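You operate a simulated robot arm through the tools that you are given. There is no shell and no other tool. Be economical: measure what you need, move in short steps, check, and stop when the job is done.

Carry out the task below with a simulated robot arm. There is one attempt and no reset: what you move stays moved.

TASK
Set the orange fence to the card's size with the matching silver block.
Fine: free the lever, slide the fence up to the block, lock it, put the block back.

It is judged by the outcome, as a careful person would: the job done as asked, and still so three seconds after it is handed in. It fails if anything else is knocked over, pushed out of place, dropped, spilled or broken.

THE ROBOT
A 7-joint arm with a two-finger parallel gripper, fixed in place. Base frame: the origin is at the foot of the arm, x ahead of it, y to its left, z up; the work surface is at about z = 0.8. Lengths are in m, angles in rad, forces in N, time in s.
With the tool pointing down near the work surface it reaches from about 0.24 to 0.68 m from the base axis. Its first joint turns from -1.152 to 1.152 rad. Payload 2.4 kg.
Tool frame: the origin (TCP) lies between the finger pads and is the grasp point; the fingertips stand 0.03 m ahead of it; z points along the fingers, y is the line along which they close. The gripper opens to 0.094 m. The fingers are 0.028 m wide and 0.01 m thick; the gripper's body (0.05 by 0.096 m) begins 0.055 m behind the TCP.
Orientation is that of the tool frame in the base frame, as a unit quaternion [x, y, z, w]. With the fingers straight down and closing along the base's y, the tool's x points along the base's -x, its y along +y and its z along -z.

THE INTERFACE
- The arm moves only by the tool play_rows. Its argument "motion" is a list that holds one entry, the list of rows, each a list of 6 numbers: the shift along the tool's x, y, z in units of 250 mm (1.0 is 250 mm), then the turn, a rotation vector about the tool's x, y, z in units of 60 degrees (1.0 is 60 degrees). In form: [[[x, y, z, ax, ay, az], ...]]. A call has 1 to 20 rows; each row is the pose to reach, as a shift and turn from the pose commanded when the call began, along the tool's axes at that moment. "jaw" is the gripper command, from -1 (shut) to 1 (fully open), values between in proportion, set as the call begins (left out, the last holds). A call with a number of a shift or a turn outside -1 to 1 is refused whole. A row lasts 0.2 s, in which the tool goes at most 0.05 m and 0.15 rad; a call with a longer step from one row to the next is refused whole, and so is a gripper value outside its range. A pose out of reach is approached as far as the arm can. The call stops where the force on the tool passes 70 N (or 10 N more than at its start, if that is more) or the arm is blocked; 0.2 s more then pass. The fingers move at their own pace (about 0.153 m/s each) and stop on an object; they squeeze with about 22 N. The grip force told is the motor's: it shows also when the fingers shut on nothing. Time passes only in rows, and 0.2 s behind the last, so rows that repeat a pose let the fingers close. It gives the time, the measured TCP pose, the force on the tool (base axes), the opening and the grip force at its end, in the units of the frame above (readings bear some noise).
- Cameras (640 x 400 px; columns grow to the right, rows downward): "scene" is fixed at [0.0322, 0.4784, 1.4532]; the picture's right is [-0.76, -0.65, 0.00], its down [-0.35, 0.41, -0.84] and it looks along [0.55, -0.64, -0.54] (base axes); focal length 310 px, centre (320, 200). "wrist" rides on the gripper at [-0.037, 0, -0.058] in the tool frame; the picture's right is [0.00, -1.00, 0.00], its down [0.97, 0.00, -0.24] and it looks along [0.24, 0.00, 0.97] (tool axes); focal length 218 px, centre (320, 200).
- get_image(camera): a new picture of that camera. No time passes.
- probe_pixels(camera, pixels): for up to 12 pixels [column, row] of the newest picture of that camera ("zoom" is the newest enlarged one), the place [x, y, z] in the base frame of the surface seen there, good to about 0.002 m, but the place of the scene camera against the robot may be out by one fixed shift of up to 0.012 m in any direction. No time passes.
- inspect(camera, box): a new picture of the part [left, top, right, bottom] of that camera's present view, enlarged. No time passes.
- finish_job(): hands the job in; it is judged then, once.

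Work in short steps. Measure before you move; look again where a grasp or a placing could have gone wrong, and mend it. You have 80 turns and 38 pictures in all, the two below and enlarged ones among them. Open the gripper and draw the arm clear of the work before you hand the job in, unless the task says otherwise; then end with one line.

The tools are called after "Emit:" as name(argument=value, ...) on one line, values as JSON. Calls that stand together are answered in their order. play_rows: Moves the arm, as the interface text tells. Its arguments: {"type":"object","properties":{"motion":{"type":"array"},"jaw":{"type":"number"}},"required":["motion"]} The other tools are called the same way: get_image (camera) takes a picture; probe_pixels (camera, pixels) gives the place of the surface under pixels of a picture; inspect (camera, box) takes an enlarged picture of a part of a camera's view; finish_job () hands the job in.

At the start:

```text
t: 0.0
ee_pos: [0.3616, -0.0236, 1.21]
ee_rot: [0.0, 1.0, 0.001, -0.001]
contact_force: [-0.5, 0.2, -0.4]
width: 0.0937
finger_force: 0.1
```

scene: 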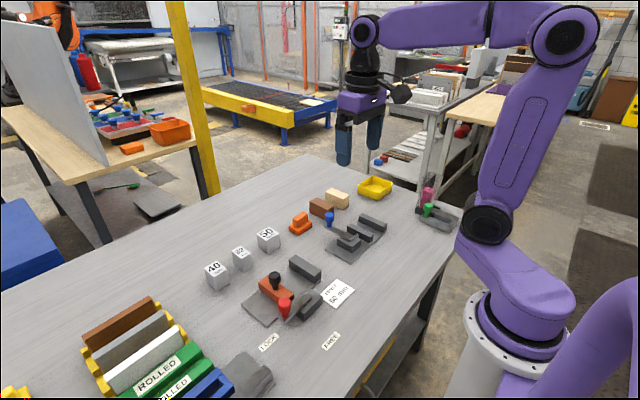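
wrist: 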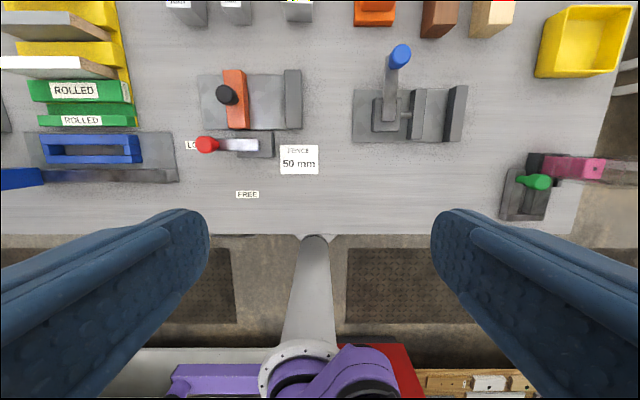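

I'll look closer at the fence fixture and blocks.

Emit:
inspect(camera="scene", box=[190, 210, 370, 360])

Emit:
inspect(camera="wrist", box=[160, 0, 340, 210])

```text
2.67 times, centred on (280, 285) of scene
```

zoom: 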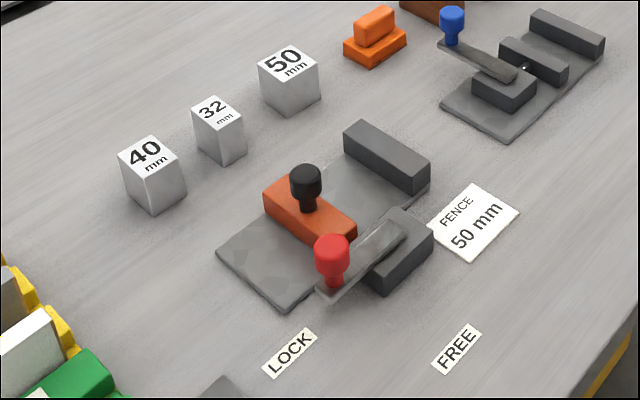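

```text
1.90 times, centred on (250, 105) of wrist
```

zoom: 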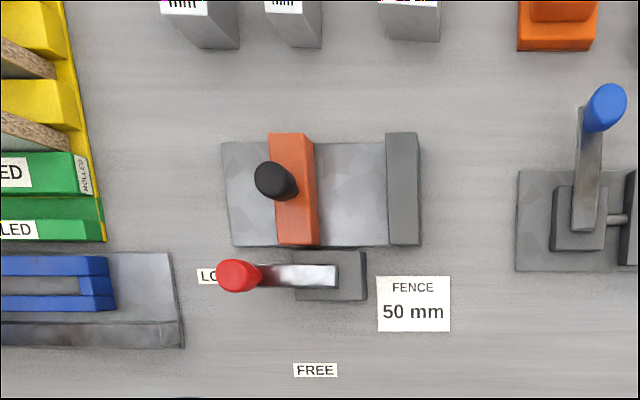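

Probe key points on the fixture in the zoom, and blocks in the scene.

Emit:
probe_pixels(camera="zoom", pixels=[[275, 180], [297, 240], [313, 160], [312, 240], [350, 190], [388, 160], [403, 190], [237, 276], [325, 275], [355, 290], [315, 370], [413, 30]])

Emit:
inspect(camera="scene", box=[200, 220, 290, 295])

```text
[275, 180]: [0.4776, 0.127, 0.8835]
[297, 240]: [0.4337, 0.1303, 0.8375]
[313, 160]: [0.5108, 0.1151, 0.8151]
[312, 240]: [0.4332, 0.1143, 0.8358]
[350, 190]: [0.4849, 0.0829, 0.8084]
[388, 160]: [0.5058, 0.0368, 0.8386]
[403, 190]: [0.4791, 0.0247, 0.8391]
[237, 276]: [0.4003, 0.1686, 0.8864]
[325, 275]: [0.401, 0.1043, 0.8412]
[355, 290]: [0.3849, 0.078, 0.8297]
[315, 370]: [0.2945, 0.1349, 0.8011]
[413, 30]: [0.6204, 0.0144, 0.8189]
```

```text
5.33 times, centred on (245, 258) of scene
```

zoom: 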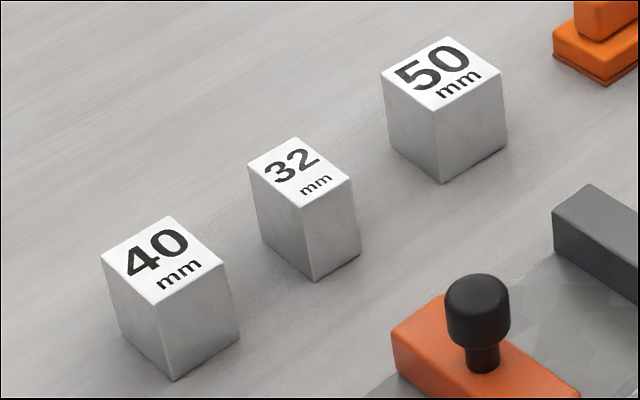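

Emit:
probe_pixels(camera="zoom", pixels=[[384, 72], [450, 40], [500, 72], [439, 106], [440, 178], [505, 145], [392, 140], [440, 70], [477, 310], [450, 300], [555, 208], [620, 300]])

Emit:
probe_pixels(camera="scene", pixels=[[275, 278], [284, 306], [262, 290], [292, 290], [305, 262], [309, 297], [290, 258], [321, 273], [320, 280], [313, 297], [268, 342], [331, 341]])

```text
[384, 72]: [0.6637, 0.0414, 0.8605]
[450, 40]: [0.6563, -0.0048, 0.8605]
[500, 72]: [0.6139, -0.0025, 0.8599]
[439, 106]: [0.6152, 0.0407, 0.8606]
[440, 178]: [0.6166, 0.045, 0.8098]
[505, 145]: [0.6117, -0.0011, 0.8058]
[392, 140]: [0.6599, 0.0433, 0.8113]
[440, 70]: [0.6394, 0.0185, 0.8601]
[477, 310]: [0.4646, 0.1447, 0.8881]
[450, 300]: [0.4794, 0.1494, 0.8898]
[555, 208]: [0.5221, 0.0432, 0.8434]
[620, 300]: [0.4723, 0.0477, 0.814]
```

```text
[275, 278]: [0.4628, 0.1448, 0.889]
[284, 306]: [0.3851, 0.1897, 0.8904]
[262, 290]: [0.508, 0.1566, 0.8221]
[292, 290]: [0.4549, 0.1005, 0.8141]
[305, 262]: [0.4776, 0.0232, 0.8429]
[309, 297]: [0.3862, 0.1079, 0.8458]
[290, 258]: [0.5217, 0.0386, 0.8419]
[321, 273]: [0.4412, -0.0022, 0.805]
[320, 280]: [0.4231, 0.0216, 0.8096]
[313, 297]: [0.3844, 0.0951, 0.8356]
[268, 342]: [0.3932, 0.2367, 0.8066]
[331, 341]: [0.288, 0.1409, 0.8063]
```

Fixture gap is about 75 mm; the 50 block sits near (0.637, 0.017). I move above the fixture for a closer look at lever.

Emit:
play_rows(motion=[[[-0.03, 0.1, 0.1, 0, 0, 0], [-0.06, 0.2, 0.21, 0, 0, 0], [-0.1, 0.3, 0.32, 0, 0, 0], [-0.13, 0.4, 0.42, 0, 0, 0], [-0.16, 0.5, 0.52, 0, 0, 0], [-0.16, 0.5, 0.52, 0, 0, 0]]])

Emit:
get_image(camera="wrist")

```text
t: 1.4
ee_pos: [0.4, 0.0986, 1.0782]
ee_rot: [0.0, 1.0, 0.0, 0.0]
contact_force: [-0.4, -0.6, -0.3]
width: 0.0942
finger_force: 0.0
```

```text
32 pictures are left
```

wrist: 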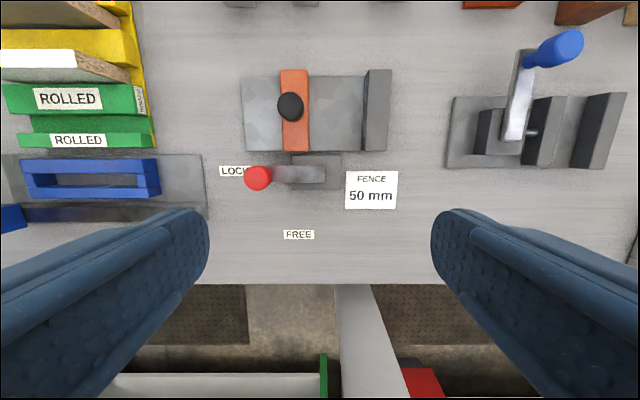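

Emit:
inspect(camera="wrist", box=[210, 55, 402, 245])

Emit:
probe_pixels(camera="wrist", pixels=[[258, 178], [248, 178], [269, 178], [258, 168], [312, 173], [280, 174], [325, 173], [340, 180], [296, 105], [299, 234], [229, 171], [295, 130]])

```text
2.11 times, centred on (306, 150) of wrist
```

zoom: 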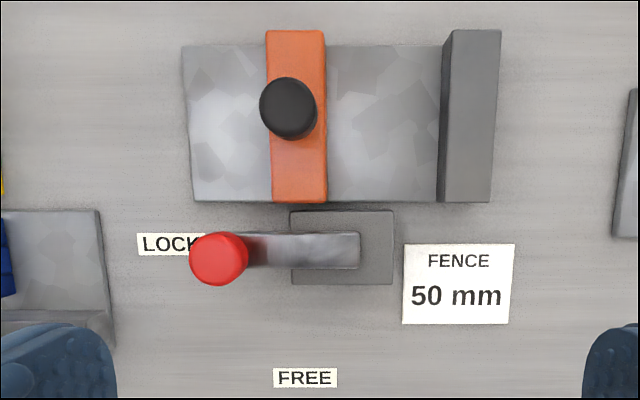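

```text
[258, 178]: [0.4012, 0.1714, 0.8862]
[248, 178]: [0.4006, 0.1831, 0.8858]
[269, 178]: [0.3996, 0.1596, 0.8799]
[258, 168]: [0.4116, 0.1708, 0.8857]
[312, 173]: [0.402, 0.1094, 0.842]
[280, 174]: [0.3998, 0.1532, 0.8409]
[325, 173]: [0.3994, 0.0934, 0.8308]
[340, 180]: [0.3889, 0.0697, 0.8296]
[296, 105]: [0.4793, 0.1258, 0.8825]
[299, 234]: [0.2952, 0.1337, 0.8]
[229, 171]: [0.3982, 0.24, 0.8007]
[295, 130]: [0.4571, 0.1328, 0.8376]
```

Knob centre ≈ (0.4005, 0.171), top 0.886; lever pivot ≈ (0.399, 0.104). I move over the knob and turn the tool so the fingers close along base x.

Emit:
play_rows(motion=[[[0, 0.036, 0, 0, 0, 0.125], [0, 0.072, 0, 0, 0, 0.25], [0, 0.108, 0, 0, 0, 0.375], [0, 0.144, 0, 0, 0, 0.5], [0, 0.18, 0, 0, 0, 0.625], [0, 0.216, 0, 0, 0, 0.75], [0, 0.252, 0, 0, 0, 0.875], [-0.002, 0.29, 0, 0, 0, 1.0], [-0.002, 0.29, 0, 0, 0, 1.0]]], jaw=-0.1)

Emit:
play_rows(motion=[[[0, 0, 0.08, 0, 0, 0.125], [0, 0, 0.16, 0, 0, 0.25], [0, 0, 0.24, 0, 0, 0.375], [0, 0, 0.32, 0, 0, 0.5], [0, 0, 0.4, 0, 0, 0.5], [0, 0, 0.4, 0, 0, 0.5]]])

Emit:
get_image(camera="wrist")

```text
t: 3.4
ee_pos: [0.4009, 0.1734, 1.0796]
ee_rot: [0.501, 0.866, 0.0, 0.0]
contact_force: [-0.2, 0.0, 0.3]
width: 0.0425
finger_force: 0.1
```

```text
t: 4.8
ee_pos: [0.4009, 0.1733, 0.9799]
ee_rot: [0.708, 0.706, 0.0, 0.0]
contact_force: [0.4, 1.1, 0.0]
width: 0.0423
finger_force: 0.1
```

```text
30 pictures are left
```

wrist: 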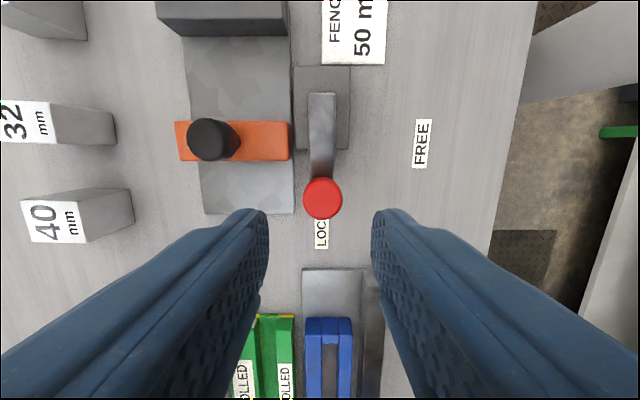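

Knob at (322,198) is centred between the fingers. Descend and close.

Emit:
play_rows(motion=[[[-0.008, 0, 0.15, 0, 0, 0], [-0.008, 0, 0.28, 0, 0, 0], [-0.008, 0, 0.35, 0, 0, 0], [-0.008, 0, 0.39, 0, 0, 0], [-0.008, 0, 0.39, 0, 0, 0]]])

Emit:
play_rows(motion=[[[0, 0, 0, 0, 0, 0], [0, 0, 0, 0, 0, 0], [0, 0, 0, 0, 0, 0]]], jaw=-1)

```text
t: 6.0
ee_pos: [0.4025, 0.1719, 0.8819]
ee_rot: [0.707, 0.707, 0.0, -0.001]
contact_force: [-1.1, 0.3, 0.3]
width: 0.0422
finger_force: 0.0
```

```text
t: 6.8
ee_pos: [0.3999, 0.1723, 0.8831]
ee_rot: [0.706, 0.708, -0.002, -0.001]
contact_force: [-11.4, 4.6, -0.4]
width: 0.0303
finger_force: 44.7
```

Knob gripped (0.030). Swing the lever 32° along its arc first and check.

Emit:
play_rows(motion=[[[-0.001, -0.019, 0, 0, 0, -0.067], [-0.0026, -0.0379, 0, 0, 0, -0.133], [-0.0105, -0.075, 0, 0, 0, -0.267], [-0.0235, -0.1106, 0, 0, 0, -0.4], [-0.0413, -0.1441, 0, 0, 0, -0.533], [-0.0413, -0.1441, 0, 0, 0, -0.533]]])

Emit:
get_image(camera="scene")

```text
t: 8.2
ee_pos: [0.3659, 0.1624, 0.8835]
ee_rot: [0.482, 0.876, 0.001, 0.0]
contact_force: [-6.5, 22.3, 3.8]
width: 0.0299
finger_force: 45.2
```

```text
29 pictures are left
```

scene: 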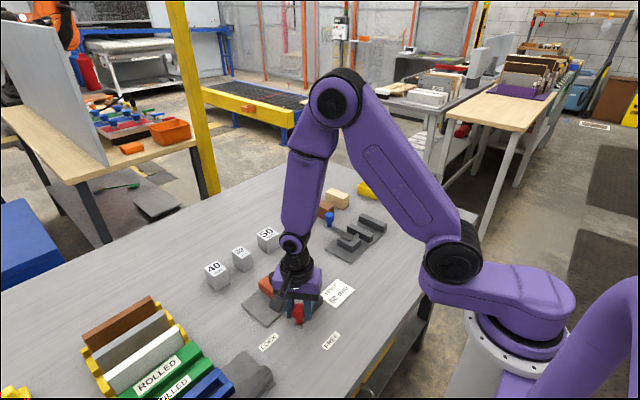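

Emit:
get_image(camera="wrist")

Emit:
inspect(camera="scene", box=[240, 240, 360, 340])

```text
28 pictures are left
```

wrist: 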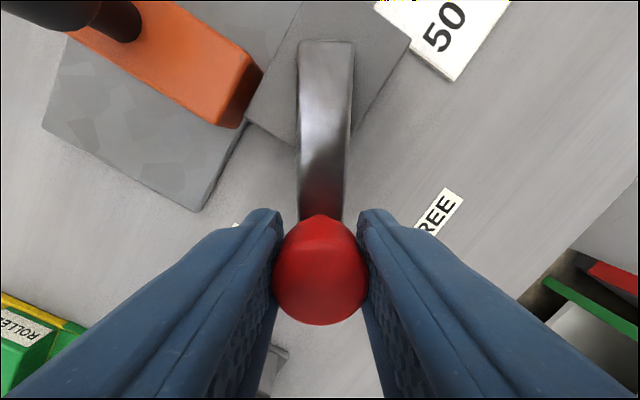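

```text
4.00 times, centred on (300, 290) of scene
```

zoom: 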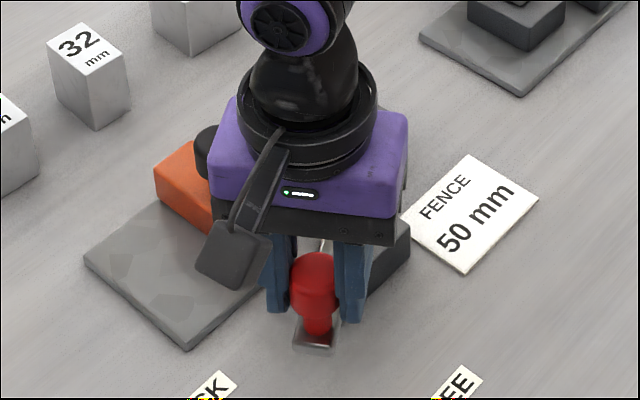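

The lever follows, staying aligned with the tool. Continue another 40° with a slight outward correction (the tool is being pulled 22 N outward).

Emit:
play_rows(motion=[[[0.0034, -0.0379, 0, 0, 0, -0.133], [-0.0045, -0.075, 0, 0, 0, -0.267], [-0.0175, -0.1106, 0, 0, 0, -0.4], [-0.035, -0.1441, 0, 0, 0, -0.533], [-0.035, -0.1441, 0, 0, 0, -0.533]]])

Emit:
get_image(camera="wrist")

```text
t: 9.4
ee_pos: [0.3372, 0.1325, 0.8822]
ee_rot: [0.225, 0.974, -0.001, -0.002]
contact_force: [-8.2, 0.4, 7.5]
width: 0.0297
finger_force: 45.2
```

```text
26 pictures are left
```

wrist: 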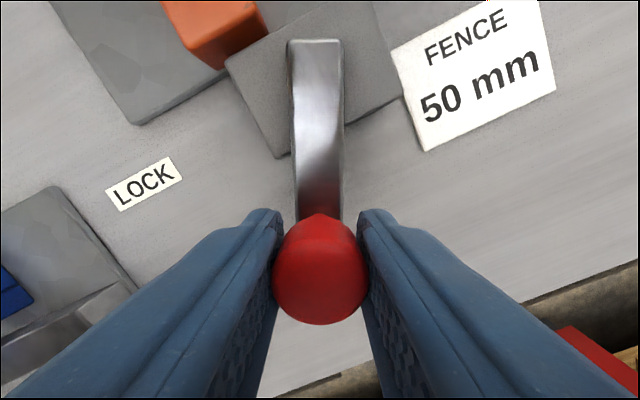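

At 64° now, FREE label just under the knob's radial line. Continue in small steps to about 80° and watch for a stop.

Emit:
play_rows(motion=[[[0, -0.019, 0, 0, 0, -0.067], [-0.0026, -0.0379, 0, 0, 0, -0.133], [-0.0026, -0.0379, 0, 0, 0, -0.133]]])

Emit:
play_rows(motion=[[[0, -0.019, 0, 0, 0, -0.067], [-0.0026, -0.0379, 0, 0, 0, -0.133], [-0.0026, -0.0379, 0, 0, 0, -0.133]]])

Emit:
get_image(camera="wrist")

```text
t: 10.2
ee_pos: [0.3363, 0.1282, 0.8823]
ee_rot: [0.153, 0.988, 0.0, 0.001]
contact_force: [-9.7, 32.8, -27.6]
width: 0.0298
finger_force: 45.1
```

```text
t: 10.7
ee_pos: [0.3372, 0.1271, 0.884]
ee_rot: [0.095, 0.995, 0.004, 0.007]
contact_force: [-2.6, 20.0, -8.2]
width: 0.0296
finger_force: 45.1
stopped in row 2: the force on the tool passed its limit (the readings are from after the stop); the commanded pose is now the measured one
```

```text
25 pictures are left
```

wrist: 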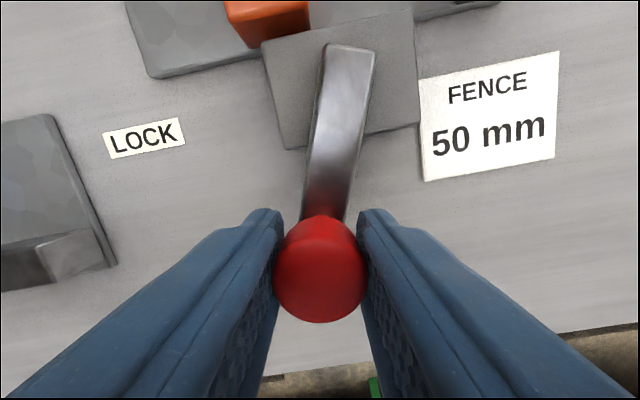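

The lever hit its FREE stop at ~70° (knob at 0.337, 0.127). Release and rise.

Emit:
play_rows(motion=[[[0, 0, 0, 0, 0, 0], [0, 0, 0, 0, 0, 0], [0, 0, -0.1, 0, 0, 0], [0, 0, -0.25, 0, 0, 0], [0, 0, -0.4, 0, 0, 0], [0, 0, -0.56, 0, 0, 0], [0, 0, -0.56, 0, 0, 0]]], jaw=0.1)

Emit:
get_image(camera="scene")

```text
t: 12.3
ee_pos: [0.3334, 0.1228, 1.0256]
ee_rot: [0.098, 0.995, 0.004, 0.006]
contact_force: [-0.5, 0.0, 0.2]
width: 0.0518
finger_force: 0.2
```

```text
24 pictures are left
```

scene: 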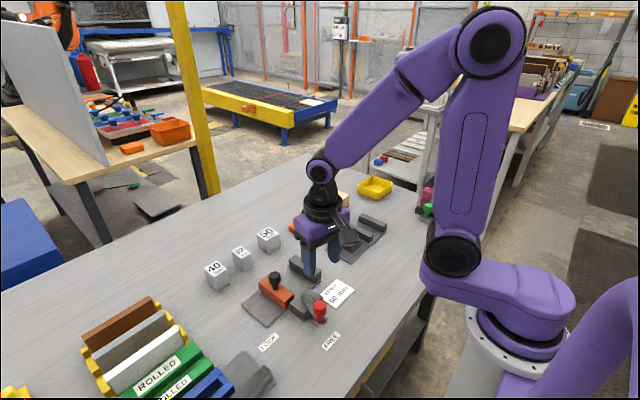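

Lever is at FREE. I level the tool, then move toward the 50 block for a wrist look.

Emit:
play_rows(motion=[[[0, 0, -0.05, 0.004, 0.006, -0.094], [0, 0, -0.1, 0.0077, 0.0115, -0.188], [0, 0, -0.1, 0.0077, 0.0115, -0.188]]], jaw=1)

Emit:
play_rows(motion=[[[-0.16, -0.07, 0, 0, 0, 0], [-0.32, -0.14, 0, 0, 0, 0], [-0.48, -0.21, 0, 0, 0, 0], [-0.64, -0.28, 0, 0, 0, 0], [-0.8, -0.35, 0, 0, 0, 0], [-0.94, -0.42, 0, 0, 0, 0], [-0.94, -0.42, 0, 0, 0, 0]]])

Emit:
get_image(camera="wrist")

```text
t: 13.1
ee_pos: [0.3339, 0.1234, 1.0475]
ee_rot: [-0.001, 1.0, -0.001, 0.001]
contact_force: [0.0, 0.1, 1.2]
width: 0.0939
finger_force: 0.2
```

```text
t: 14.7
ee_pos: [0.5705, 0.0191, 1.0477]
ee_rot: [0.001, 1.0, -0.001, 0.0]
contact_force: [0.5, 0.0, -1.0]
width: 0.0939
finger_force: 0.1
```

```text
23 pictures are left
```

wrist: 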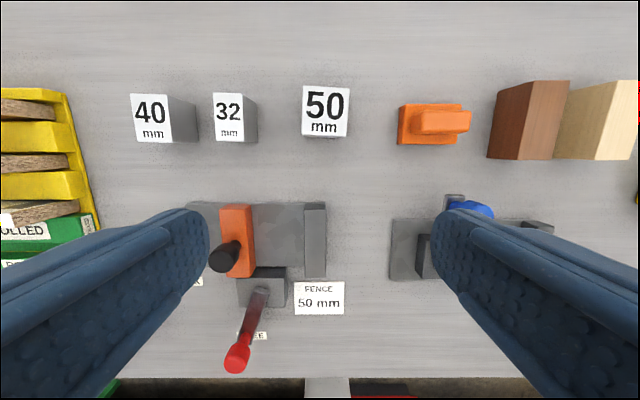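

The 50 mm size lies along y. Measure the block and stop precisely.

Emit:
inspect(camera="wrist", box=[276, 70, 372, 150])

Emit:
probe_pixels(camera="wrist", pixels=[[304, 88], [348, 88], [304, 135], [347, 135], [325, 110], [306, 215], [306, 260], [326, 215], [254, 208], [254, 270], [235, 225], [325, 137]])

```text
5.00 times, centred on (324, 110) of wrist
```

zoom: 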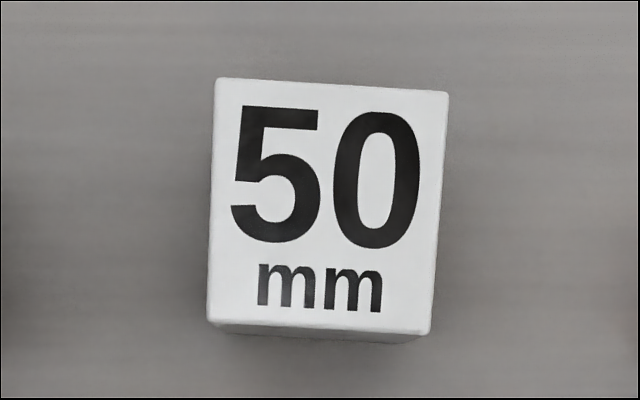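

```text
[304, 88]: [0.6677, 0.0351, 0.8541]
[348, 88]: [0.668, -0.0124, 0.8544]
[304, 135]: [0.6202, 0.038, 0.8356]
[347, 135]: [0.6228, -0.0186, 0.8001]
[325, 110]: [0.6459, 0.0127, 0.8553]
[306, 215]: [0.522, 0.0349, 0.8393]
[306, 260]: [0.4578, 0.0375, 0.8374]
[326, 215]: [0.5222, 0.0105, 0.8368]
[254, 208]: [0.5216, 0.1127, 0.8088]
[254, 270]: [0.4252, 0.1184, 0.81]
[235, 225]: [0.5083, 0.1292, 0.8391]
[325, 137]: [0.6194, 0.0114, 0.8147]
```

Block centre ≈ (0.6445, 0.0125), top 0.855, turned about -3°. Turn the tool to -93° above it so fingers take its x faces.

Emit:
play_rows(motion=[[[-0.037, -0.003, 0, 0, 0, 0.125], [-0.074, -0.006, 0, 0, 0, 0.25], [-0.111, -0.01, 0, 0, 0, 0.375], [-0.148, -0.013, 0, 0, 0, 0.5], [-0.185, -0.016, 0, 0, 0, 0.625], [-0.222, -0.02, 0, 0, 0, 0.75], [-0.26, -0.023, 0, 0, 0, 0.875], [-0.296, -0.026, 0, 0, 0, 1.0], [-0.296, -0.026, 0, 0, 0, 1.0]]])

Emit:
play_rows(motion=[[[0, 0, 0.1, 0, 0, 0.125], [0, 0, 0.2, 0, 0, 0.25], [0, 0, 0.25, 0, 0, 0.375], [0, 0, 0.3, 0, 0, 0.5], [0, 0, 0.36, 0, 0, 0.55], [0, 0, 0.36, 0, 0, 0.55]]])

Emit:
get_image(camera="wrist")

```text
t: 16.7
ee_pos: [0.6429, 0.0131, 1.0506]
ee_rot: [0.501, 0.865, 0.0, 0.001]
contact_force: [0.9, 0.7, 0.5]
width: 0.0942
finger_force: 0.1
```

```text
t: 18.1
ee_pos: [0.6422, 0.0148, 0.9585]
ee_rot: [0.726, 0.688, 0.001, 0.002]
contact_force: [-0.5, -0.4, 0.5]
width: 0.0941
finger_force: 0.1
```

```text
21 pictures are left
```

wrist: 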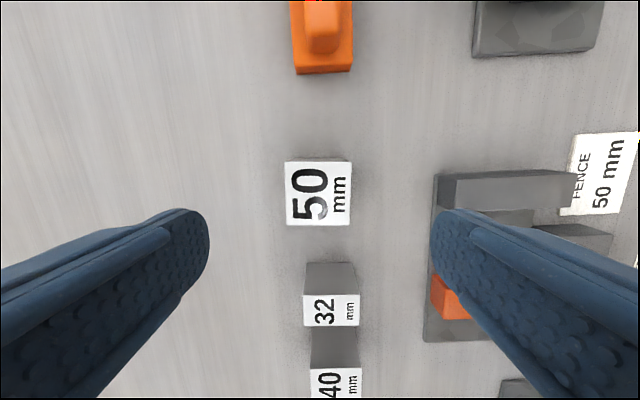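

Emit:
probe_pixels(camera="wrist", pixels=[[287, 164], [350, 163], [287, 225], [350, 223], [319, 194]])

```text
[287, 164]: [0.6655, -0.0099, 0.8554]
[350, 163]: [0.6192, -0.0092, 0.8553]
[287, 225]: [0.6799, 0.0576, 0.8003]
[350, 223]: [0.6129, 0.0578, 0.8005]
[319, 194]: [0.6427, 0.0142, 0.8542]
```

The TCP is centred over the block within a millimetre. Descend to z ≈ 0.842 and close.

Emit:
play_rows(motion=[[[0, 0, 0.15, 0, 0, 0], [0, 0, 0.3, 0, 0, 0], [0, 0, 0.4, 0, 0, 0], [0, 0, 0.464, 0, 0, 0], [0, 0, 0.464, 0, 0, 0]]])

Emit:
play_rows(motion=[[[0, 0, 0, 0, 0, 0], [0, 0, 0, 0, 0, 0], [0, 0, 0, 0, 0, 0]]], jaw=-1)

```text
t: 19.3
ee_pos: [0.6441, 0.0145, 0.843]
ee_rot: [0.726, 0.688, -0.001, 0.001]
contact_force: [0.4, -0.7, -0.9]
width: 0.0941
finger_force: 0.1
```

```text
t: 20.1
ee_pos: [0.6445, 0.0126, 0.8435]
ee_rot: [0.725, 0.688, 0.0, 0.002]
contact_force: [1.7, -0.3, 0.1]
width: 0.0542
finger_force: 22.5
```

Gripped. Lift straight up and straighten by 3°.

Emit:
play_rows(motion=[[[0, 0, -0.06, 0, 0, 0], [0, 0, -0.16, 0, 0, 0], [0, 0, -0.28, 0, 0, 0], [0, 0, -0.36, 0, 0, -0.0513], [0, 0, -0.36, 0, 0, -0.0513]]])

Emit:
play_rows(motion=[[[0.04, -0.11, 0, 0, 0, 0], [0.08, -0.22, 0, 0, 0, 0], [0.12, -0.34, 0, 0, 0, 0], [0.16, -0.45, 0, 0, 0, 0], [0.19, -0.56, 0, 0, 0, 0], [0.22, -0.674, 0, 0, 0, 0], [0.22, -0.674, 0, 0, 0, 0]]])

Emit:
get_image(camera="wrist")

Emit:
get_image(camera="scene")

```text
t: 21.3
ee_pos: [0.6444, 0.0118, 0.9332]
ee_rot: [0.707, 0.708, -0.001, 0.001]
contact_force: [-0.7, 0.0, -3.1]
width: 0.0543
finger_force: 21.7
```

```text
t: 22.9
ee_pos: [0.4735, 0.0662, 0.9335]
ee_rot: [0.707, 0.707, -0.001, 0.001]
contact_force: [0.2, 0.0, -4.2]
width: 0.0542
finger_force: 21.5
```

```text
20 pictures are left
```

wrist: 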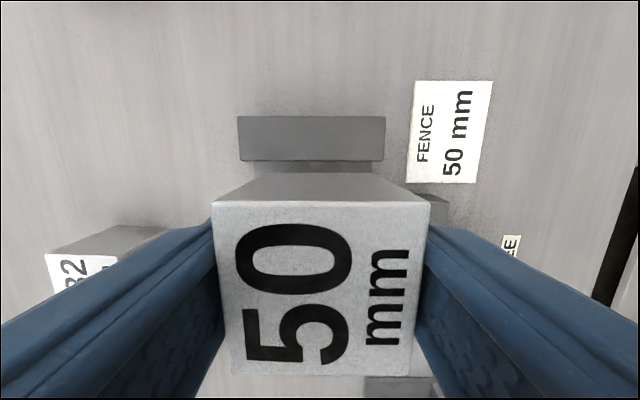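

```text
19 pictures are left
```

scene: 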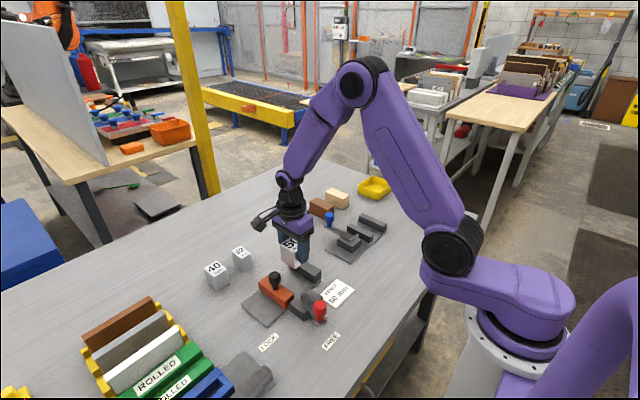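

Emit:
probe_pixels(camera="wrist", pixels=[[250, 159], [370, 159], [220, 206], [420, 206], [320, 206], [240, 370], [320, 370], [400, 370], [242, 120], [382, 120]])

```text
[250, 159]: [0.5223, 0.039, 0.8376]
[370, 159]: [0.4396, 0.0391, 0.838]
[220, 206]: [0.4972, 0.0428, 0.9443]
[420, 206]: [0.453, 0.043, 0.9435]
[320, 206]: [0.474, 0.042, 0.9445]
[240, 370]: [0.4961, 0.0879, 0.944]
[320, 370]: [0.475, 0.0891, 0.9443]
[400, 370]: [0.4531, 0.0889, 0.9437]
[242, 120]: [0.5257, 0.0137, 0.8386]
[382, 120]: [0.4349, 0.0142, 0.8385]
```

Block front face y ≈ 0.042, stop face ≈ 0.039. Shift 3 mm away from the stop and 5 mm in x, then lower most of the way.

Emit:
play_rows(motion=[[[0.012, 0.02, 0, 0, 0, 0], [0.012, 0.02, 0.1, 0, 0, 0], [0.012, 0.02, 0.2, 0, 0, 0], [0.012, 0.02, 0.27, 0, 0, 0], [0.012, 0.02, 0.304, 0, 0, 0], [0.012, 0.02, 0.304, 0, 0, 0]]])

Emit:
play_rows(motion=[[[0, 0, 0.006, 0, 0, 0], [0, 0, 0.012, 0, 0, 0], [0, 0, 0.012, 0, 0, 0]]])

```text
t: 24.3
ee_pos: [0.4799, 0.0711, 0.8578]
ee_rot: [0.707, 0.707, 0.0, 0.001]
contact_force: [-0.1, 0.8, -3.2]
width: 0.0542
finger_force: 22.4
```

```text
t: 25.1
ee_pos: [0.4803, 0.0708, 0.8541]
ee_rot: [0.706, 0.708, -0.001, 0.001]
contact_force: [0.0, -0.6, -4.8]
width: 0.0545
finger_force: 21.9
```

Now slide toward the stop (−y) just above the plate, feeling for contact.

Emit:
play_rows(motion=[[[-0.012, 0, 0, 0, 0, 0], [-0.022, 0, 0, 0, 0, 0], [-0.022, 0, 0, 0, 0, 0]]])

Emit:
play_rows(motion=[[[-0.004, 0, 0, 0, 0, 0], [-0.004, 0, 0, 0, 0, 0]]])

```text
t: 25.9
ee_pos: [0.4816, 0.065, 0.8535]
ee_rot: [0.707, 0.708, -0.001, 0.001]
contact_force: [-0.4, 0.1, -4.0]
width: 0.0544
finger_force: 22.2
```

```text
t: 26.5
ee_pos: [0.4801, 0.064, 0.8537]
ee_rot: [0.707, 0.708, -0.001, 0.0]
contact_force: [-1.4, 4.8, -2.0]
width: 0.0545
finger_force: 22.2
```

Contact with stop (4.8 N). Back off a hair, lower to the plate.

Emit:
play_rows(motion=[[[0.001, 0, 0.003, 0, 0, 0], [0.001, 0, 0.006, 0, 0, 0], [0.001, 0, 0.006, 0, 0, 0]]])

Emit:
play_rows(motion=[[[0, 0, 0.003, 0, 0, 0], [0, 0, 0.003, 0, 0, 0]]])

```text
t: 27.3
ee_pos: [0.4821, 0.0655, 0.8524]
ee_rot: [0.707, 0.708, 0.001, 0.001]
contact_force: [-0.6, 4.7, -2.2]
width: 0.0543
finger_force: 21.9
```

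```text
t: 27.9
ee_pos: [0.481, 0.0648, 0.8523]
ee_rot: [0.707, 0.707, 0.001, 0.002]
contact_force: [1.2, 8.1, -0.6]
width: 0.0545
finger_force: 21.9
```

Emit:
play_rows(motion=[[[0, 0, 0.003, 0, 0, 0], [0, 0, 0.003, 0, 0, 0]]])

```text
t: 28.5
ee_pos: [0.4816, 0.0672, 0.8514]
ee_rot: [0.707, 0.707, 0.0, 0.002]
contact_force: [1.8, 10.3, 3.8]
width: 0.0542
finger_force: 22.1
```

Block is seated (load now carried). Open slightly (to ~0.066 to avoid the lever housing) and rise.

Emit:
play_rows(motion=[[[0, 0, 0, 0, 0, 0], [0, 0, 0, 0, 0, 0], [0, 0, -0.04, 0, 0, 0], [0, 0, -0.12, 0, 0, 0], [0, 0, -0.26, 0, 0, 0], [0, 0, -0.42, 0, 0, 0], [0, 0, -0.56, 0, 0, 0], [0, 0, -0.56, 0, 0, 0]]], jaw=0.4)

Emit:
get_image(camera="wrist")

```text
t: 30.3
ee_pos: [0.4808, 0.0666, 0.9888]
ee_rot: [0.707, 0.708, -0.001, 0.001]
contact_force: [-0.1, -0.2, -0.4]
width: 0.0657
finger_force: 0.0
```

```text
18 pictures are left
```

wrist: 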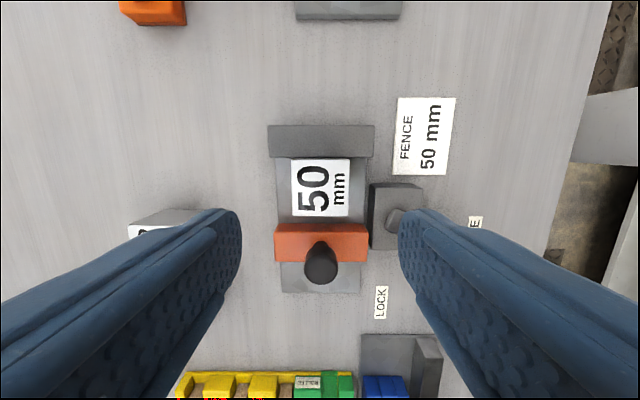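

Block sits between stop and fence. Measure knob, fence face and block edges.

Emit:
probe_pixels(camera="wrist", pixels=[[320, 266], [320, 246], [306, 265], [336, 265], [320, 280], [300, 226], [345, 226], [293, 162], [348, 161], [294, 214], [349, 214], [355, 258]])

Emit:
inspect(camera="wrist", box=[250, 110, 442, 300])

```text
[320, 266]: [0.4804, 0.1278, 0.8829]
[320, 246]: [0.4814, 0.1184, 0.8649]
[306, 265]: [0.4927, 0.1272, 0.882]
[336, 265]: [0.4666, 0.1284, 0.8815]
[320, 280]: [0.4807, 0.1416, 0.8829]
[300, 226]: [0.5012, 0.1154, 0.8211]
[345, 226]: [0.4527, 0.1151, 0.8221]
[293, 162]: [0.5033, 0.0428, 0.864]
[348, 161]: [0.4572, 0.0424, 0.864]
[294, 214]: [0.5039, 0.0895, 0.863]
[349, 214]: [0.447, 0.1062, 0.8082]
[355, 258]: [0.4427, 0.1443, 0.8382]
```

```text
2.11 times, centred on (346, 205) of wrist
```

zoom: 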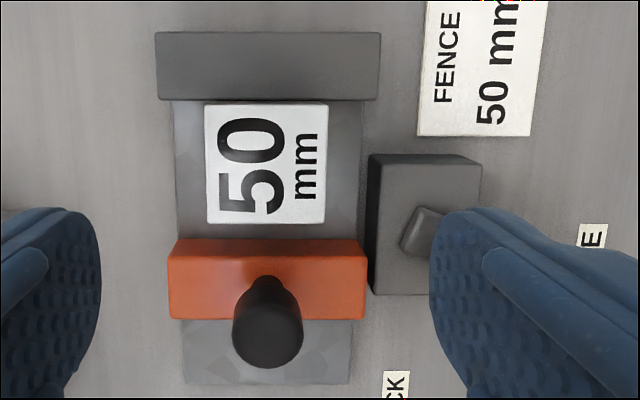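

Knob centre ≈ (0.480, 0.130); travel needed ≈ 25 mm. Move over the knob, descend to z ≈ 0.896 and grip it.

Emit:
play_rows(motion=[[[0.12, 0, 0, 0, 0, 0], [0.2536, -0.002, 0, 0, 0, 0], [0.2536, -0.002, 0.12, 0, 0, 0], [0.2536, -0.002, 0.25, 0, 0, 0], [0.2536, -0.002, 0.33, 0, 0, 0], [0.2536, -0.002, 0.371, 0, 0, 0], [0.2536, -0.002, 0.371, 0, 0, 0]]])

Emit:
play_rows(motion=[[[0, 0, 0, 0, 0, 0], [0, 0, 0, 0, 0, 0], [0, 0, 0, 0, 0, 0]]], jaw=-1)

```text
t: 31.9
ee_pos: [0.4801, 0.1281, 0.8964]
ee_rot: [0.706, 0.708, -0.001, 0.001]
contact_force: [0.8, 0.7, -0.2]
width: 0.0658
finger_force: 0.1
```

```text
t: 32.7
ee_pos: [0.4807, 0.1264, 0.8967]
ee_rot: [0.706, 0.708, 0.001, 0.001]
contact_force: [6.5, -0.1, -6.3]
width: 0.0294
finger_force: 44.7
```

Knob gripped. Slide the fence −y by 20 mm and read the force.

Emit:
play_rows(motion=[[[-0.02, 0, 0, 0, 0, 0], [-0.04, 0, 0, 0, 0, 0], [-0.06, 0, 0, 0, 0, 0], [-0.08, 0, 0, 0, 0, 0], [-0.08, 0, 0, 0, 0, 0]]])

Emit:
play_rows(motion=[[[-0.006, 0, 0, 0, 0, 0], [-0.012, 0, 0, 0, 0, 0], [-0.012, 0, 0, 0, 0, 0]]])

Emit:
get_image(camera="wrist")

```text
t: 33.9
ee_pos: [0.4793, 0.1075, 0.8976]
ee_rot: [0.707, 0.708, -0.001, 0.0]
contact_force: [16.2, 0.7, -33.0]
width: 0.0294
finger_force: 45.2
```

```text
t: 34.7
ee_pos: [0.479, 0.1049, 0.898]
ee_rot: [0.706, 0.708, 0.0, 0.001]
contact_force: [15.5, 1.0, -33.1]
width: 0.0296
finger_force: 45.0
```

```text
16 pictures are left
```

wrist: 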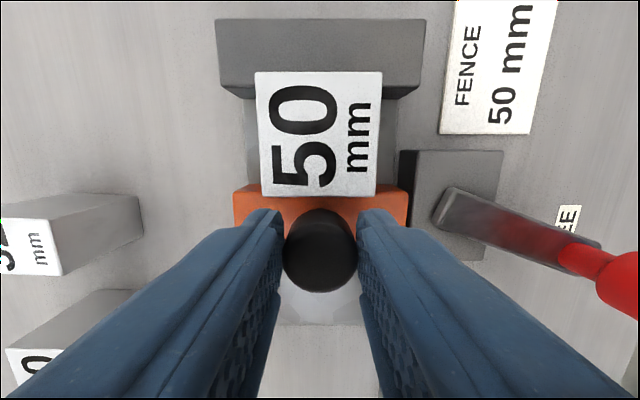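

Fence slides freely (≈1 N). Continue in 1 mm steps to contact.

Emit:
play_rows(motion=[[[-0.004, 0, 0, 0, 0, 0], [-0.006, 0, 0, 0, 0, 0], [-0.006, 0, 0, 0, 0, 0]]])

Emit:
play_rows(motion=[[[-0.004, 0, 0, 0, 0, 0], [-0.004, 0, 0, 0, 0, 0]]])

Emit:
play_rows(motion=[[[-0.004, 0, 0, 0, 0, 0], [-0.004, 0, 0, 0, 0, 0]]])

```text
t: 35.5
ee_pos: [0.4799, 0.1035, 0.8977]
ee_rot: [0.707, 0.708, 0.001, 0.001]
contact_force: [12.6, 1.1, -21.4]
width: 0.0295
finger_force: 44.3
```

```text
t: 36.1
ee_pos: [0.4792, 0.1013, 0.8966]
ee_rot: [0.707, 0.708, 0.001, 0.001]
contact_force: [14.1, 3.0, -23.9]
width: 0.0295
finger_force: 45.3
```

```text
t: 36.7
ee_pos: [0.4794, 0.102, 0.8982]
ee_rot: [0.706, 0.708, 0.001, 0.001]
contact_force: [15.9, 9.1, -25.5]
width: 0.0294
finger_force: 44.9
```

Emit:
play_rows(motion=[[[-0.004, 0, 0, 0, 0, 0], [-0.006, 0, 0, 0, 0, 0], [-0.006, 0, 0, 0, 0, 0]]])

Emit:
get_image(camera="wrist")

```text
t: 37.5
ee_pos: [0.4805, 0.1033, 0.8987]
ee_rot: [0.705, 0.709, 0.002, 0.001]
contact_force: [14.9, 25.7, -21.3]
width: 0.0296
finger_force: 44.7
```

```text
15 pictures are left
```

wrist: 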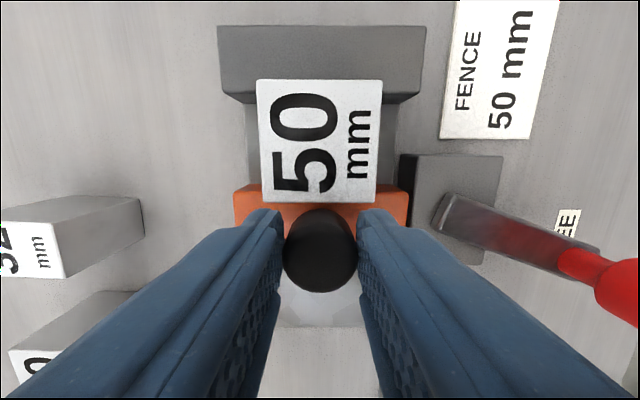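

Fence firmly against block (25 N). Release and rise, then view.

Emit:
play_rows(motion=[[[0, 0, 0, 0, 0, 0], [0, 0, 0, 0, 0, 0], [0, 0, -0.04, 0, 0, 0], [0, 0, -0.16, 0, 0, 0], [0, 0, -0.3, 0, 0, 0], [0, 0, -0.44, 0, 0, 0], [0, 0, -0.44, 0, 0, 0]]], jaw=0.3)

Emit:
inspect(camera="wrist", box=[230, 90, 420, 290])

```text
t: 39.1
ee_pos: [0.4808, 0.1, 1.0066]
ee_rot: [0.706, 0.708, -0.001, 0.0]
contact_force: [-0.1, 0.1, 0.5]
width: 0.0612
finger_force: 0.1
```

```text
2.00 times, centred on (325, 190) of wrist
```

zoom: 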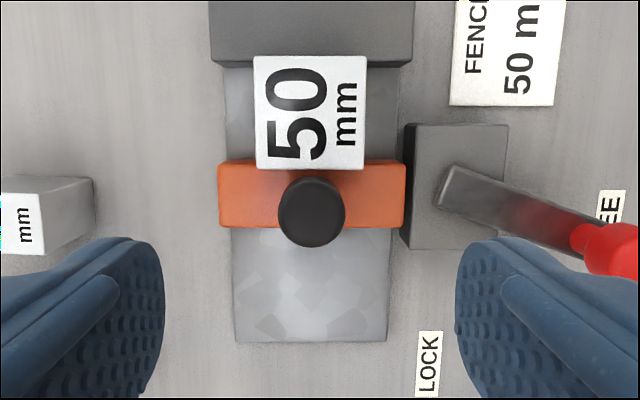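

Fence is against the block. Now move back above the lever knob (0.337, 0.127) while turning the tool to −20°.

Emit:
play_rows(motion=[[[0.013, -0.072, 0, 0, 0, -0.125], [0.027, -0.144, 0, 0, 0, -0.25], [0.04, -0.216, 0, 0, 0, -0.375], [0.054, -0.288, 0, 0, 0, -0.5], [0.067, -0.36, 0, 0, 0, -0.625], [0.08, -0.432, 0, 0, 0, -0.75], [0.094, -0.504, 0, 0, 0, -0.875], [0.108, -0.576, 0, 0, 0, -1.0], [0.108, -0.576, 0, 0, 0, -1.0]]], jaw=0)

Emit:
play_rows(motion=[[[0, 0, 0, 0, 0, -0.083], [0, 0, 0, 0, 0, -0.167], [0, 0, 0, 0, 0, -0.167]]])

Emit:
get_image(camera="wrist")

```text
t: 41.1
ee_pos: [0.3361, 0.1282, 1.006]
ee_rot: [0.257, 0.966, 0.0, 0.001]
contact_force: [-0.1, -1.0, -0.7]
width: 0.0471
finger_force: 0.1
```

```text
t: 41.9
ee_pos: [0.3351, 0.1271, 1.0073]
ee_rot: [0.172, 0.985, 0.0, 0.001]
contact_force: [-0.1, 0.6, 0.1]
width: 0.047
finger_force: 0.1
```

```text
13 pictures are left
```

wrist: 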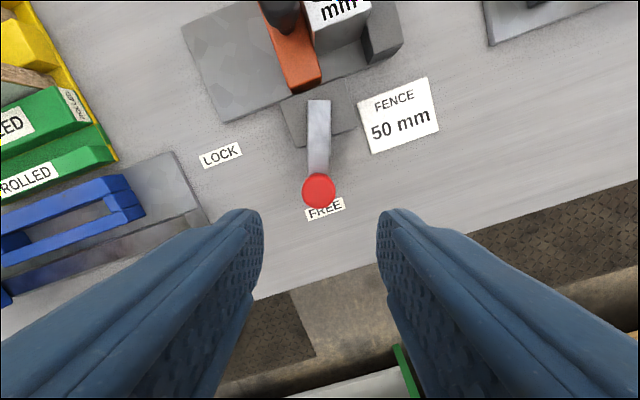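

Emit:
probe_pixels(camera="wrist", pixels=[[319, 189], [305, 189], [333, 189], [319, 175], [319, 205]])

```text
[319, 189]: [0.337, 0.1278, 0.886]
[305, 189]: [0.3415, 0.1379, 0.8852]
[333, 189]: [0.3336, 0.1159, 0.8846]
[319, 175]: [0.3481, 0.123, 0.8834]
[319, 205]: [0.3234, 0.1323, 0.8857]
```

Knob centre ≈ (0.3365, 0.127), under the TCP. Descend and grip.

Emit:
play_rows(motion=[[[-0.006, 0, 0.15, 0, 0, 0], [-0.006, 0, 0.3, 0, 0, 0], [-0.006, 0, 0.42, 0, 0, 0], [-0.006, 0, 0.495, 0, 0, 0], [-0.006, 0, 0.495, 0, 0, 0]]])

Emit:
play_rows(motion=[[[0, 0, 0, 0, 0, 0], [0, 0, 0, 0, 0, 0], [0, 0, 0, 0, 0, 0]]], jaw=-1)

```text
t: 43.1
ee_pos: [0.3355, 0.1265, 0.8839]
ee_rot: [0.173, 0.985, 0.0, 0.002]
contact_force: [0.4, -0.1, -0.1]
width: 0.0471
finger_force: 0.0
```

```text
t: 43.9
ee_pos: [0.3356, 0.1279, 0.8845]
ee_rot: [0.171, 0.985, 0.0, 0.002]
contact_force: [-0.7, 21.2, -13.8]
width: 0.0297
finger_force: 45.1
```

Gripped. Swing back along the arc toward LOCK, 32° first.

Emit:
play_rows(motion=[[[-0.001, 0.019, 0, 0, 0, 0.067], [-0.0026, 0.0376, 0, 0, 0, 0.133], [-0.0105, 0.0744, 0, 0, 0, 0.267], [-0.0233, 0.1098, 0, 0, 0, 0.4], [-0.041, 0.1431, 0, 0, 0, 0.533], [-0.041, 0.1431, 0, 0, 0, 0.533]]])

Emit:
play_rows(motion=[[[-0.001, 0.019, 0, 0, 0, 0.067], [-0.0026, 0.0376, 0, 0, 0, 0.133], [-0.0105, 0.0744, 0, 0, 0, 0.267], [-0.0233, 0.1098, 0, 0, 0, 0.4], [-0.0233, 0.1098, 0, 0, 0, 0.4]]])

Emit:
get_image(camera="wrist")

```text
t: 45.3
ee_pos: [0.3568, 0.1579, 0.8826]
ee_rot: [0.437, 0.9, -0.001, 0.0]
contact_force: [-25.5, 19.8, 24.6]
width: 0.0297
finger_force: 44.7
```

```text
t: 46.5
ee_pos: [0.3818, 0.1703, 0.8839]
ee_rot: [0.614, 0.789, -0.001, 0.001]
contact_force: [-13.2, 26.3, -31.2]
width: 0.0297
finger_force: 45.3
```

```text
12 pictures are left
```

wrist: 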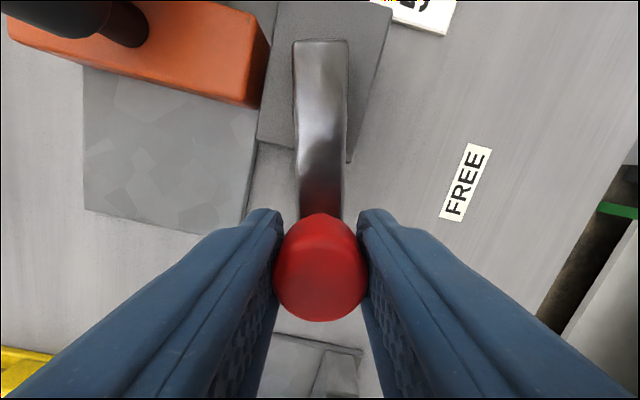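

About 14° left. Go on in small steps until it reaches its LOCK stop.

Emit:
play_rows(motion=[[[0.003, 0.019, 0, 0, 0, 0.067], [0.0014, 0.0376, 0, 0, 0, 0.133], [0.0014, 0.0376, 0, 0, 0, 0.133]]])

Emit:
play_rows(motion=[[[-0.001, 0.0188, 0, 0, 0, 0.067], [-0.002, 0.0282, 0, 0, 0, 0.1], [-0.002, 0.0282, 0, 0, 0, 0.1]]])

```text
t: 47.3
ee_pos: [0.3931, 0.1723, 0.8853]
ee_rot: [0.669, 0.743, 0.0, 0.0]
contact_force: [-6.4, 18.4, -24.5]
width: 0.03
finger_force: 44.6
```

```text
t: 48.1
ee_pos: [0.3993, 0.173, 0.8845]
ee_rot: [0.706, 0.709, 0.001, 0.001]
contact_force: [-3.4, 20.6, -16.3]
width: 0.0296
finger_force: 45.2
```

Nearly home (x 0.3993 vs 0.400 at start). Press on a little further to be sure it's at the stop.

Emit:
play_rows(motion=[[[0, 0.01, 0, 0, 0, 0.03], [0, 0.016, 0, 0, 0, 0.05], [0, 0.016, 0, 0, 0, 0.05]]])

Emit:
get_image(camera="wrist")

```text
t: 48.9
ee_pos: [0.3994, 0.1735, 0.8847]
ee_rot: [0.724, 0.69, -0.003, 0.0]
contact_force: [-31.9, 18.6, 14.4]
width: 0.0295
finger_force: 45.1
```

```text
11 pictures are left
```

wrist: 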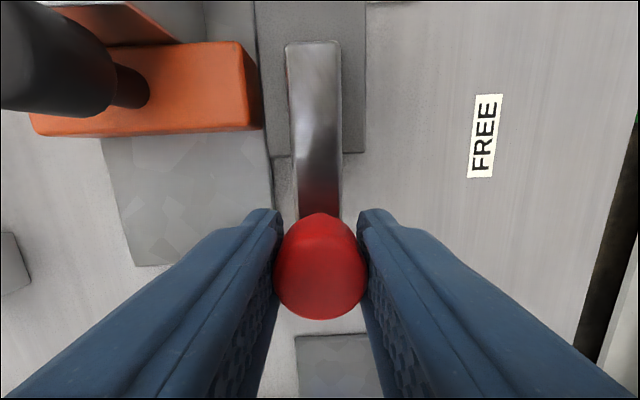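

At the LOCK stop (−32 N, no movement). Relax, release and rise.

Emit:
play_rows(motion=[[[0, -0.014, 0, 0, 0, -0.05], [0, -0.014, 0, 0, 0, -0.05]]])

Emit:
play_rows(motion=[[[0, 0, 0, 0, 0, 0], [0, 0, 0, 0, 0, 0], [0, 0, -0.08, 0, 0, 0], [0, 0, -0.22, 0, 0, 0], [0, 0, -0.36, 0, 0, 0], [0, 0, -0.48, 0, 0, 0], [0, 0, -0.48, 0, 0, 0]]], jaw=0)

Emit:
get_image(camera="wrist")

```text
t: 49.5
ee_pos: [0.4013, 0.1728, 0.8831]
ee_rot: [0.706, 0.709, -0.001, 0.001]
contact_force: [-17.6, 21.9, 4.1]
width: 0.0295
finger_force: 45.4
```

```text
t: 51.1
ee_pos: [0.3987, 0.1721, 1.006]
ee_rot: [0.706, 0.708, 0.0, 0.001]
contact_force: [0.1, -0.4, 1.0]
width: 0.0471
finger_force: 0.0
```

```text
10 pictures are left
```

wrist: 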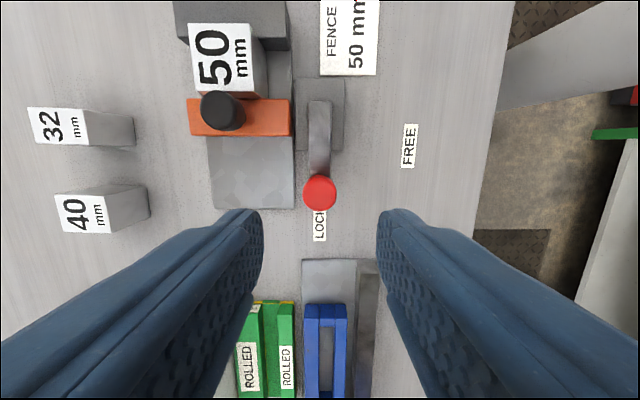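

Lever points to LOCK and the fence sits on the block. Move above the 50 block.

Emit:
play_rows(motion=[[[-0.11, 0.08, 0, 0, 0, 0], [-0.22, 0.16, 0, 0, 0, 0], [-0.33, 0.25, 0, 0, 0, 0], [-0.426, 0.326, 0, 0, 0, 0], [-0.426, 0.326, 0, 0, 0, 0]]], jaw=0.45)

Emit:
get_image(camera="wrist")

```text
t: 52.3
ee_pos: [0.4824, 0.0651, 1.0029]
ee_rot: [0.706, 0.709, 0.0, 0.001]
contact_force: [-0.6, 0.6, 0.3]
width: 0.0683
finger_force: 0.2
```

```text
9 pictures are left
```

wrist: 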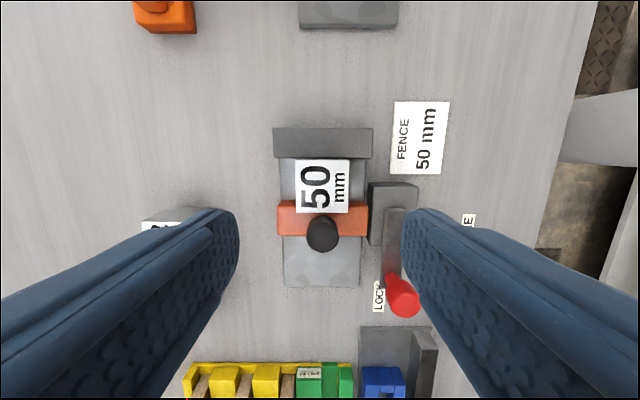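

Emit:
inspect(camera="wrist", box=[260, 120, 384, 220])

Emit:
probe_pixels(camera="wrist", pixels=[[297, 162], [347, 162], [297, 210], [347, 210], [322, 185], [300, 155], [290, 203], [355, 203], [322, 160]])

```text
4.00 times, centred on (322, 170) of wrist
```

zoom: 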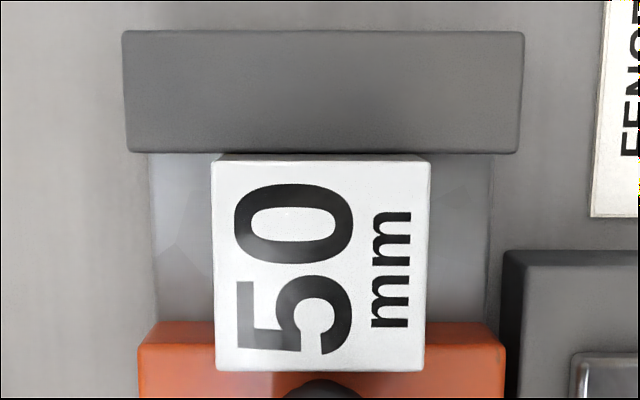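

```text
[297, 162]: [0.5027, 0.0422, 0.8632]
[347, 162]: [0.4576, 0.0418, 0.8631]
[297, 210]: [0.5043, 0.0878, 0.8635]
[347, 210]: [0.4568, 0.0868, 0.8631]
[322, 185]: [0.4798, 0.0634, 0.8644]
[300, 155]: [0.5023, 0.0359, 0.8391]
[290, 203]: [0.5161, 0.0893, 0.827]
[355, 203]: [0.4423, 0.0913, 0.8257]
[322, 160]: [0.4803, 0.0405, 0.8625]
```

Block centre ≈ (0.4803, 0.0645), square with the tool. Descend and grip.

Emit:
play_rows(motion=[[[-0.002, -0.006, 0.15, 0, 0, 0], [-0.002, -0.006, 0.3, 0, 0, 0], [-0.002, -0.006, 0.44, 0, 0, 0], [-0.002, -0.006, 0.53, 0, 0, 0], [-0.002, -0.006, 0.6, 0, 0, 0], [-0.002, -0.006, 0.6, 0, 0, 0]]])

Emit:
play_rows(motion=[[[0, 0, 0, 0, 0, 0], [0, 0, 0, 0, 0, 0], [0, 0, 0, 0, 0, 0]]], jaw=-1)

```text
t: 53.7
ee_pos: [0.4832, 0.0651, 0.8562]
ee_rot: [0.706, 0.708, 0.0, 0.001]
contact_force: [0.3, 0.1, -0.3]
width: 0.0681
finger_force: 0.0
```

```text
t: 54.5
ee_pos: [0.483, 0.0646, 0.8563]
ee_rot: [0.706, 0.708, 0.0, 0.001]
contact_force: [1.2, 0.3, 0.6]
width: 0.054
finger_force: 21.8
```

Gripped (0.054). Lift straight up.

Emit:
play_rows(motion=[[[0, 0, -0.02, 0, 0, 0], [0, 0, -0.06, 0, 0, 0], [0, 0, -0.14, 0, 0, 0], [0, 0, -0.26, 0, 0, 0], [0, 0, -0.34, 0, 0, 0], [0, 0, -0.34, 0, 0, 0]]])

Emit:
get_image(camera="wrist")

```text
t: 55.9
ee_pos: [0.4823, 0.0635, 0.9399]
ee_rot: [0.706, 0.708, 0.0, 0.001]
contact_force: [-0.5, -0.2, -3.6]
width: 0.0545
finger_force: 21.8
```

```text
7 pictures are left
```

wrist: 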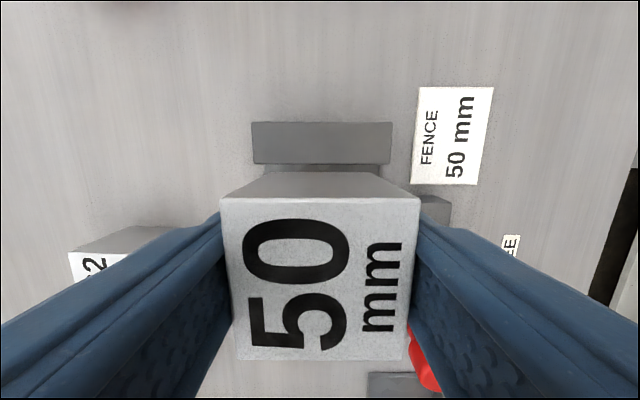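

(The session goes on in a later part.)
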